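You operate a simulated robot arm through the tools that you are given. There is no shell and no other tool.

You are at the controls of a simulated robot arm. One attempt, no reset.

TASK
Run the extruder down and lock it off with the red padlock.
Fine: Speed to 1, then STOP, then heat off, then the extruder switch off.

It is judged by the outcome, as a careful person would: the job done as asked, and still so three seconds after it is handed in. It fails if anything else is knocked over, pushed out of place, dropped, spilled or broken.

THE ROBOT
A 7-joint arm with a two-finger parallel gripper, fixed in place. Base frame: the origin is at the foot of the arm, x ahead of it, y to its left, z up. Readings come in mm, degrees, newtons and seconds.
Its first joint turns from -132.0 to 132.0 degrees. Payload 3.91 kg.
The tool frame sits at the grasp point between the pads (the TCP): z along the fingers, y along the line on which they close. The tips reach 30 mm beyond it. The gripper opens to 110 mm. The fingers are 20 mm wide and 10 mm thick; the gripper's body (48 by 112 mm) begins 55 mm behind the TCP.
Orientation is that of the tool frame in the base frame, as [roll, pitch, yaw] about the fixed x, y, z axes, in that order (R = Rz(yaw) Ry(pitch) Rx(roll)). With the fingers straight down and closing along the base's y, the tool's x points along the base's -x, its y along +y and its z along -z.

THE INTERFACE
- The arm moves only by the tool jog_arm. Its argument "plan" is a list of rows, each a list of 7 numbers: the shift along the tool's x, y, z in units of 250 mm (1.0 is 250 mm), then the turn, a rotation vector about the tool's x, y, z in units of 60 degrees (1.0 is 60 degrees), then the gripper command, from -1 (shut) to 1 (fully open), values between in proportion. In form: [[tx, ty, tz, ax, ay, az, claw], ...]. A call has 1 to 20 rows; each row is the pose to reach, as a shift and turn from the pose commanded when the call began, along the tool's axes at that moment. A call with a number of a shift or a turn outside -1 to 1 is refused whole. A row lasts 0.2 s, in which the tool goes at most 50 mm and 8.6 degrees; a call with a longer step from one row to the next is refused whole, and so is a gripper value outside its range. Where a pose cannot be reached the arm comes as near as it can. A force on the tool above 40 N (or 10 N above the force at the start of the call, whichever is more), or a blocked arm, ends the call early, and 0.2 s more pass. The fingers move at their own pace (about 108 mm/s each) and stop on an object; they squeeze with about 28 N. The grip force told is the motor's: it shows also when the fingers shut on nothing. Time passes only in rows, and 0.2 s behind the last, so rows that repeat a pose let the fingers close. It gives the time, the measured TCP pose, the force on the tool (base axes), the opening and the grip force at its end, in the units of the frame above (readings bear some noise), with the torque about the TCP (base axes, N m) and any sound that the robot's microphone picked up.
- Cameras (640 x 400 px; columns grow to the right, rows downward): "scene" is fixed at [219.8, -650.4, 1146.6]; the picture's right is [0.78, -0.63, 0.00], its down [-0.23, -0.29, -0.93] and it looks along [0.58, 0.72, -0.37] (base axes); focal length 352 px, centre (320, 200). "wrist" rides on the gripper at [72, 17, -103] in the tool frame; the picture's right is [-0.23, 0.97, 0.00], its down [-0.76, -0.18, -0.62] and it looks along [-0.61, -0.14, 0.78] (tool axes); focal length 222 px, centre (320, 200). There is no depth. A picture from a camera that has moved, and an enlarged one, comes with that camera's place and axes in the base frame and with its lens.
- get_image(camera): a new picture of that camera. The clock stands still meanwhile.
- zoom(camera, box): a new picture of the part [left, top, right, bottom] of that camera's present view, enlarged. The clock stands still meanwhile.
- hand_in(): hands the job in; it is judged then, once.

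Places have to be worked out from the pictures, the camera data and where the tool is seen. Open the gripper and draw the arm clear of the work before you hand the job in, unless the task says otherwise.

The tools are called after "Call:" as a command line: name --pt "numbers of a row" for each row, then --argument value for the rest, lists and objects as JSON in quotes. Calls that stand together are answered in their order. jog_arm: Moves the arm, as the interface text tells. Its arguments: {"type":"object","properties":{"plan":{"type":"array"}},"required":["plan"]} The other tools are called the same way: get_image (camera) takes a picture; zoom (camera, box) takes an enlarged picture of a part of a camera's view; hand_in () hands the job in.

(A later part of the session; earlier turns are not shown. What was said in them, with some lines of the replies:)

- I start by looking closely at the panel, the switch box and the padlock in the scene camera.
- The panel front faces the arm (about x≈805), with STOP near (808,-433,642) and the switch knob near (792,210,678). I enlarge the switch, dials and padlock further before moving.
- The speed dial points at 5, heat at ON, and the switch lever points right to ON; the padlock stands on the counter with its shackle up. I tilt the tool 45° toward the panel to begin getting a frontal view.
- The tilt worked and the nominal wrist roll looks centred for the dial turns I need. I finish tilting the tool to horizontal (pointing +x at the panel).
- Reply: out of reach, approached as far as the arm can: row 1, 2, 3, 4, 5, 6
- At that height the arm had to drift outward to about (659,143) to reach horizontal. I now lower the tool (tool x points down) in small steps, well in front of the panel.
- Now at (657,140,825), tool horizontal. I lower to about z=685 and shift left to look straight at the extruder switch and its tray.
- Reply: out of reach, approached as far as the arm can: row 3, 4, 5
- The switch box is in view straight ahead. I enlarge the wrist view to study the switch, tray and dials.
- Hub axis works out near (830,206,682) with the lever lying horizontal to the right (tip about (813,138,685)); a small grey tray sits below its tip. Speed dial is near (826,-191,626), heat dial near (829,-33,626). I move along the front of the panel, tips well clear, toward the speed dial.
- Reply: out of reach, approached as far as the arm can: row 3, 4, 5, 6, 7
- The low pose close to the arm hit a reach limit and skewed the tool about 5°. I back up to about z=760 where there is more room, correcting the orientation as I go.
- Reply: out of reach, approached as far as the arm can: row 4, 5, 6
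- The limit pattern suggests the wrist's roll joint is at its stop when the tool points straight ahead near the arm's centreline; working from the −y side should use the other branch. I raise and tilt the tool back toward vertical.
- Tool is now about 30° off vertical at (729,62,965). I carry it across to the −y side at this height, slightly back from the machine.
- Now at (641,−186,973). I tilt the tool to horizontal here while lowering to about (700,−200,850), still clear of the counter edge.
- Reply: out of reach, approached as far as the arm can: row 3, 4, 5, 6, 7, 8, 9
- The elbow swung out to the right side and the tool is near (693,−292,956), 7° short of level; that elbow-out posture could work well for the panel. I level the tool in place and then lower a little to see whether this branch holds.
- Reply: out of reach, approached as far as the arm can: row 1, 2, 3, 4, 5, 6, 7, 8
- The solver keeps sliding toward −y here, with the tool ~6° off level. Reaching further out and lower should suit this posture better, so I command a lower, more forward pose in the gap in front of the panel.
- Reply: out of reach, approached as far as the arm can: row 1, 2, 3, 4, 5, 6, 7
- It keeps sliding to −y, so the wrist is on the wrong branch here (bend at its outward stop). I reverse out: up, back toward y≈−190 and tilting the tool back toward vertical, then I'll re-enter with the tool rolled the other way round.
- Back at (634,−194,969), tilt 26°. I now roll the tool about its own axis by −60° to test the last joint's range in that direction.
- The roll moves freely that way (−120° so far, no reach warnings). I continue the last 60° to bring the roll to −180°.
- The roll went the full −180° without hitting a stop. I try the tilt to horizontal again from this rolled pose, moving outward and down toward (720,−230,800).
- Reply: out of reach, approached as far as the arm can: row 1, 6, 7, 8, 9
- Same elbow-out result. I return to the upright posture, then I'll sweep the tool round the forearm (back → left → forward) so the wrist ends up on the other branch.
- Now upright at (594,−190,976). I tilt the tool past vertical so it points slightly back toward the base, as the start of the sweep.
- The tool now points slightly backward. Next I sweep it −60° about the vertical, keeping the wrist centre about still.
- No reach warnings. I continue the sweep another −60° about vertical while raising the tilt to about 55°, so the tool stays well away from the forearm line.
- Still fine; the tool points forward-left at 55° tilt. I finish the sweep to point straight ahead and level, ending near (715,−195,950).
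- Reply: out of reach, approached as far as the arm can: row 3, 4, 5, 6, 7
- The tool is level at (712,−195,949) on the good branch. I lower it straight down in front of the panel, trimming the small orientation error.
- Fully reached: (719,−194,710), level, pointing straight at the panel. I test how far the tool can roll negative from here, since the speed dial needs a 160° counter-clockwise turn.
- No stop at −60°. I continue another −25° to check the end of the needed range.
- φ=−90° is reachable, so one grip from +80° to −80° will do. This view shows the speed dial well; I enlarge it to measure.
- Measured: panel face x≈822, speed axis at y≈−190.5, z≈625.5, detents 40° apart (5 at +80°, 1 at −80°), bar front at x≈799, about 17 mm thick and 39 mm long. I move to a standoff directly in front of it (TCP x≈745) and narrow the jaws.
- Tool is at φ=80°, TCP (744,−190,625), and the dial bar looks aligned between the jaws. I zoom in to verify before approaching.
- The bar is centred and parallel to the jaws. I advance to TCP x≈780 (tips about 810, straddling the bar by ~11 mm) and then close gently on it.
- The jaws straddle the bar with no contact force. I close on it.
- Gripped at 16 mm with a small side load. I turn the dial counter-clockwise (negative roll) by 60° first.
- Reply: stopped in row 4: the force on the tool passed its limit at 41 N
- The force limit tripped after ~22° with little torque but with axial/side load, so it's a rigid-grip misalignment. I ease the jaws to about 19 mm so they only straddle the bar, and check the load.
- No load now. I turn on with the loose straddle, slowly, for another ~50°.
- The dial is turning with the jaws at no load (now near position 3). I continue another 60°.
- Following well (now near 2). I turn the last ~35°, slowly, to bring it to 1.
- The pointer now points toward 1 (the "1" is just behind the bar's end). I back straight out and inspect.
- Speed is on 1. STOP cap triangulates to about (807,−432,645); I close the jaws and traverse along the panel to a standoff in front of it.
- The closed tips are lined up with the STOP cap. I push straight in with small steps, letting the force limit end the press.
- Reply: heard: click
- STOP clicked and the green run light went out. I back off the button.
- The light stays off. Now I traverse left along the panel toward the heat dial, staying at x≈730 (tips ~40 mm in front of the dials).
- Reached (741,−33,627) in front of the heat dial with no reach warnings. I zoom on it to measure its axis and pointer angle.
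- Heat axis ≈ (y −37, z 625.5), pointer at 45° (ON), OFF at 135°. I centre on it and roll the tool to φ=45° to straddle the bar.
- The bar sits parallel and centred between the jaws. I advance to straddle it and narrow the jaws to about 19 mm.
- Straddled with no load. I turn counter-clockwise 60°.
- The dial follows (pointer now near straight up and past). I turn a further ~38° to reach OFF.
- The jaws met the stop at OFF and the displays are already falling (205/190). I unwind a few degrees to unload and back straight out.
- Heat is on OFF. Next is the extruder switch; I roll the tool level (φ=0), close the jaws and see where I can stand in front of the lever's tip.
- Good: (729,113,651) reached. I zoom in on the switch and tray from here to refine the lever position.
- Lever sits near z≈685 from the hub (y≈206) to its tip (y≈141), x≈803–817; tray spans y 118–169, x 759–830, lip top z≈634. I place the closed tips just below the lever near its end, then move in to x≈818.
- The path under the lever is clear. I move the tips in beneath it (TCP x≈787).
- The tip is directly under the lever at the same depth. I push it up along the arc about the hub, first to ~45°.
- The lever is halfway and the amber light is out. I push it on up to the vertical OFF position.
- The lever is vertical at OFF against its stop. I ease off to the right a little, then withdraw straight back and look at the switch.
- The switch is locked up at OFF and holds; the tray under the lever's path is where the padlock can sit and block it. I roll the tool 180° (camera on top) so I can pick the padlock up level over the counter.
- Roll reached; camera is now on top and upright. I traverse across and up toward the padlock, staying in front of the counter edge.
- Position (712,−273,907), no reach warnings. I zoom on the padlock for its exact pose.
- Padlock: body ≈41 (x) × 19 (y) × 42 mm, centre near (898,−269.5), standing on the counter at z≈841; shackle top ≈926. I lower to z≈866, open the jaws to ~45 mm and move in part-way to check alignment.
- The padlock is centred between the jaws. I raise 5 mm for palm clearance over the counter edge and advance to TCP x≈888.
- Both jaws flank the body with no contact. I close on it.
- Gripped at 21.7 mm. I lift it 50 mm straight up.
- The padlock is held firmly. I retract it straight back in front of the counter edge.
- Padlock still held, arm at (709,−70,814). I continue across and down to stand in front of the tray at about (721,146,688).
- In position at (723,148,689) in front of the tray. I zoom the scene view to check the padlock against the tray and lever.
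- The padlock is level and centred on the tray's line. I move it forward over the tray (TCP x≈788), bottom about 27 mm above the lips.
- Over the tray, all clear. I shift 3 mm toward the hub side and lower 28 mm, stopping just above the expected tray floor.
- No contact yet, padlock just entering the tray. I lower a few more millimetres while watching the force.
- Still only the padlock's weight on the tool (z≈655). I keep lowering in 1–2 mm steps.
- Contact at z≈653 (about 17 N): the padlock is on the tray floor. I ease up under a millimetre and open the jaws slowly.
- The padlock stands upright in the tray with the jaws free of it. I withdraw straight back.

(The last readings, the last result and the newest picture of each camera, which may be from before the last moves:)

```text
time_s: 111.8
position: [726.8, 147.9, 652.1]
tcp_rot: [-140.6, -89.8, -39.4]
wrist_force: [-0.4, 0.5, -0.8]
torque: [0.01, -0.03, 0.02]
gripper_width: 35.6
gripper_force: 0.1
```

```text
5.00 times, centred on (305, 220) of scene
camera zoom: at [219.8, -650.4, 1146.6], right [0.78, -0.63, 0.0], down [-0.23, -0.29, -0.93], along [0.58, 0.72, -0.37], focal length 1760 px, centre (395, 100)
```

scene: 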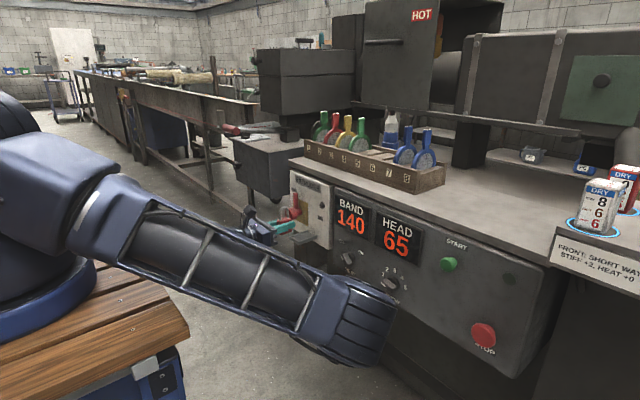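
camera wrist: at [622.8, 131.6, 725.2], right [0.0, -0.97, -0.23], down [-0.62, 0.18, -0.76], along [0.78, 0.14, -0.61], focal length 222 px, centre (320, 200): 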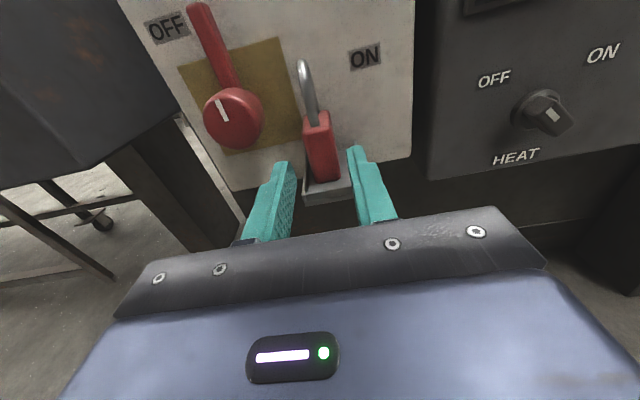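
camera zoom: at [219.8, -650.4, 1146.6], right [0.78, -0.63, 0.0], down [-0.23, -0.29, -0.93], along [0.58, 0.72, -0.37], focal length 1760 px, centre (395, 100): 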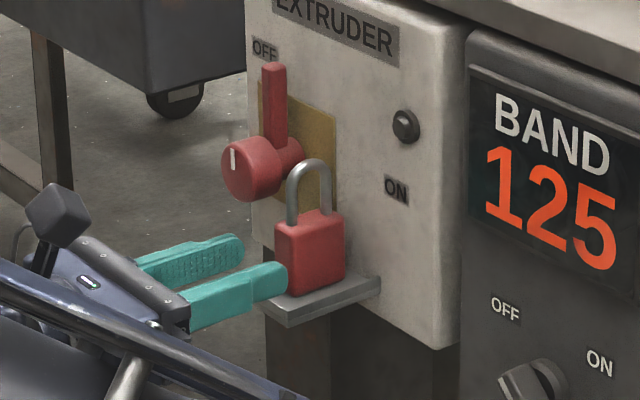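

The padlock stands squarely in the tray under the lever's path. I check the dials, lever and padlock once more.

Call:
zoom --camera "wrist" --box '[450, 20, 640, 180]'

Call:
zoom --camera "wrist" --box '[180, 0, 400, 210]'

Call:
get_image --camera "scene"

```text
2.50 times, centred on (545, 100) of wrist
camera zoom: at [622.8, 131.6, 725.2], right [0.0, -0.97, -0.23], down [-0.62, 0.18, -0.76], along [0.78, 0.14, -0.61], focal length 555 px, centre (-242, 450)
```

zoom: 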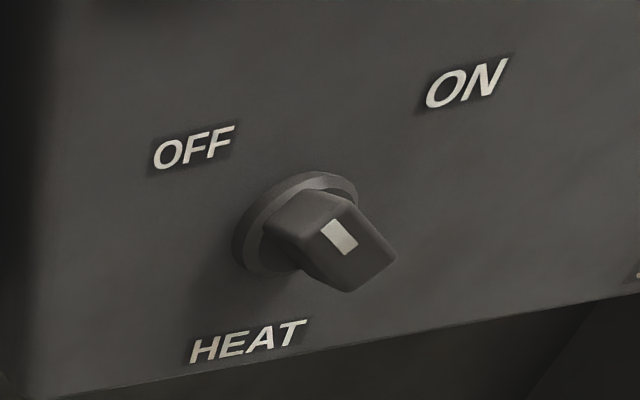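

```text
1.90 times, centred on (290, 105) of wrist
camera zoom: at [622.8, 131.6, 725.2], right [0.0, -0.97, -0.23], down [-0.62, 0.18, -0.76], along [0.78, 0.14, -0.61], focal length 423 px, centre (377, 381)
```

zoom: 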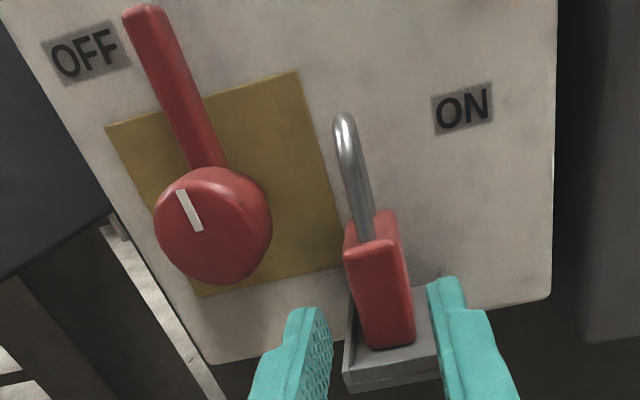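

```text
taken
```

scene: 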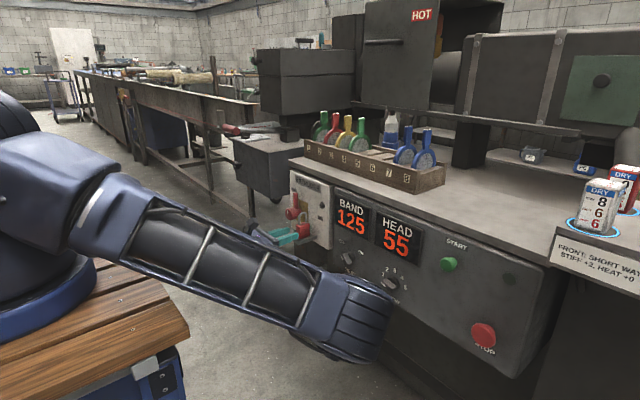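

Everything is set: speed 1, stopped, heat OFF, switch OFF with the padlock standing in the tray blocking the lever. I raise and draw the arm clear, opening the gripper fully.

Call:
jog_arm --pt "0.04 0 -0.04 0 0 0 0" --pt "0.14 0 -0.05 0 0 0 0.5" --pt "0.28 0 -0.05 0 0 0 1" --pt "0.42 0.05 -0.05 0 0 0 1" --pt "0.56 0.1 -0.05 0 0 0 1" --pt "0.56 0.1 -0.05 0 0 0 1"

Call:
get_image --camera "scene"

Call:
get_image --camera "wrist"

```text
time_s: 113.2
position: [715.9, 123.0, 791.1]
tcp_rot: [-137.7, -89.9, -42.3]
wrist_force: [-0.1, -0.5, 0.1]
torque: [0.02, -0.04, -0.04]
gripper_width: 109.7
gripper_force: 0.1
```

```text
taken
```

scene: 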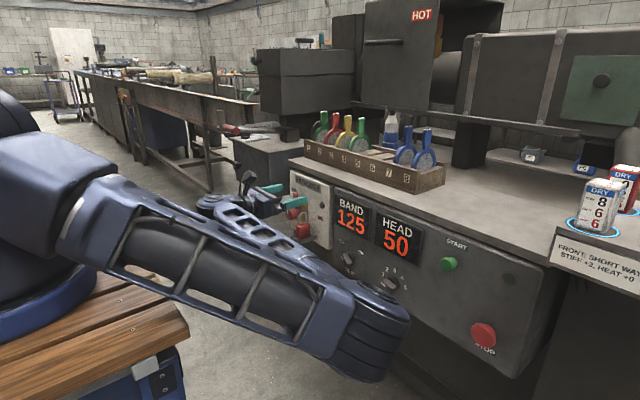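

```text
taken
camera wrist: at [612.3, 106.2, 863.7], right [0.0, -0.97, -0.23], down [-0.62, 0.18, -0.76], along [0.78, 0.14, -0.61], focal length 222 px, centre (320, 200)
```

wrist: 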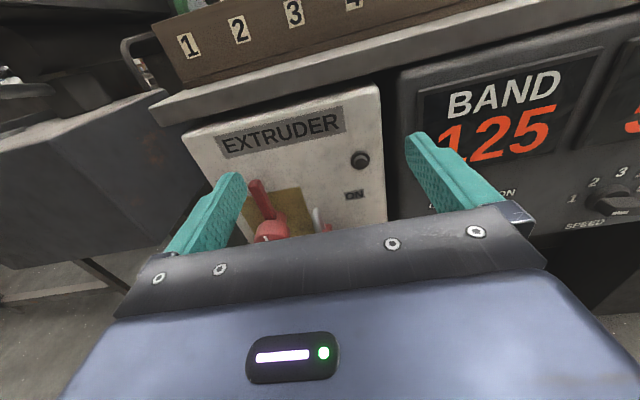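

The arm is off the work; I raise it another ~100 mm for clear space and take a last look.

Call:
jog_arm --pt "0.12 0.02 -0.01 0 0 0 1" --pt "0.24 0.04 -0.02 0 0 0 1" --pt "0.36 0.06 -0.02 0 0 0 1" --pt "0.44 0.08 -0.02 0 0 0 1" --pt "0.44 0.08 -0.02 0 0 0 1"

Call:
get_image --camera "scene"

Call:
zoom --camera "scene" --box '[270, 170, 420, 300]'

```text
time_s: 114.4
position: [710.7, 103.3, 902.8]
tcp_rot: [-129.9, -89.8, -50.1]
wrist_force: [0.6, 0.1, -1.0]
torque: [-0.01, 0.01, -0.02]
gripper_width: 109.9
gripper_force: 0.1
```

```text
taken
```

scene: 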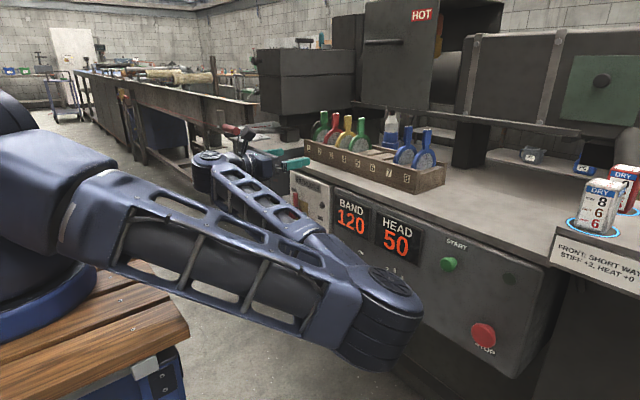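

```text
3.08 times, centred on (345, 235) of scene
camera zoom: at [219.8, -650.4, 1146.6], right [0.78, -0.63, 0.0], down [-0.23, -0.29, -0.93], along [0.58, 0.72, -0.37], focal length 1083 px, centre (243, 92)
```

zoom: 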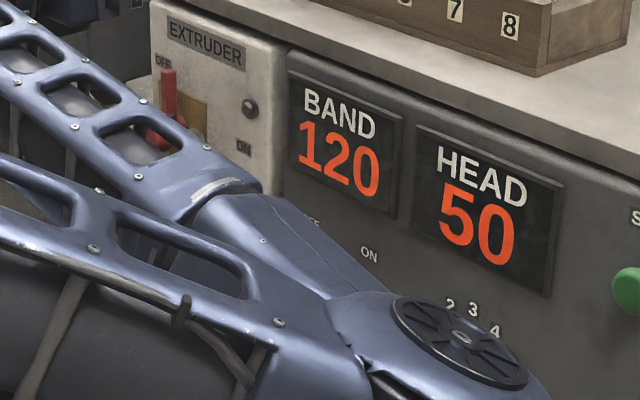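

The gripper is open and the arm well clear, with no loads. Speed is at 1, STOP was pressed with its light out, heat and switch are OFF, and the padlock was last seen standing in the tray under the lever, so I hand the job in.

Call:
hand_in

```text
The job is handed in.
```

The extruder is run down in the order you gave and the red padlock is in place. I have handed the job in.

- **Speed:** turned from 5 to 1.
- **STOP:** pressed. It clicked and the green run light went out.
- **Heat:** turned to OFF. The displays have been falling since, from 210/210 to 120 (band) and 50 (head) at the last look.
- **Extruder switch:** lever pushed up to OFF against its stop, amber light out.
- **Padlock:** standing upright in the small tray under the switch, where its shackle blocks the lever from coming back down to ON.

I found no hole or hasp on the switch to put the shackle through, so I took the tray to be the padlock's place. The padlock blocks the lever but is not locked onto it.

The gripper is open and the arm is clear of the panel. I saw nothing else moved or knocked. In the final view the arm hid the tray, so my last clear look at the padlock was just before I raised the arm.
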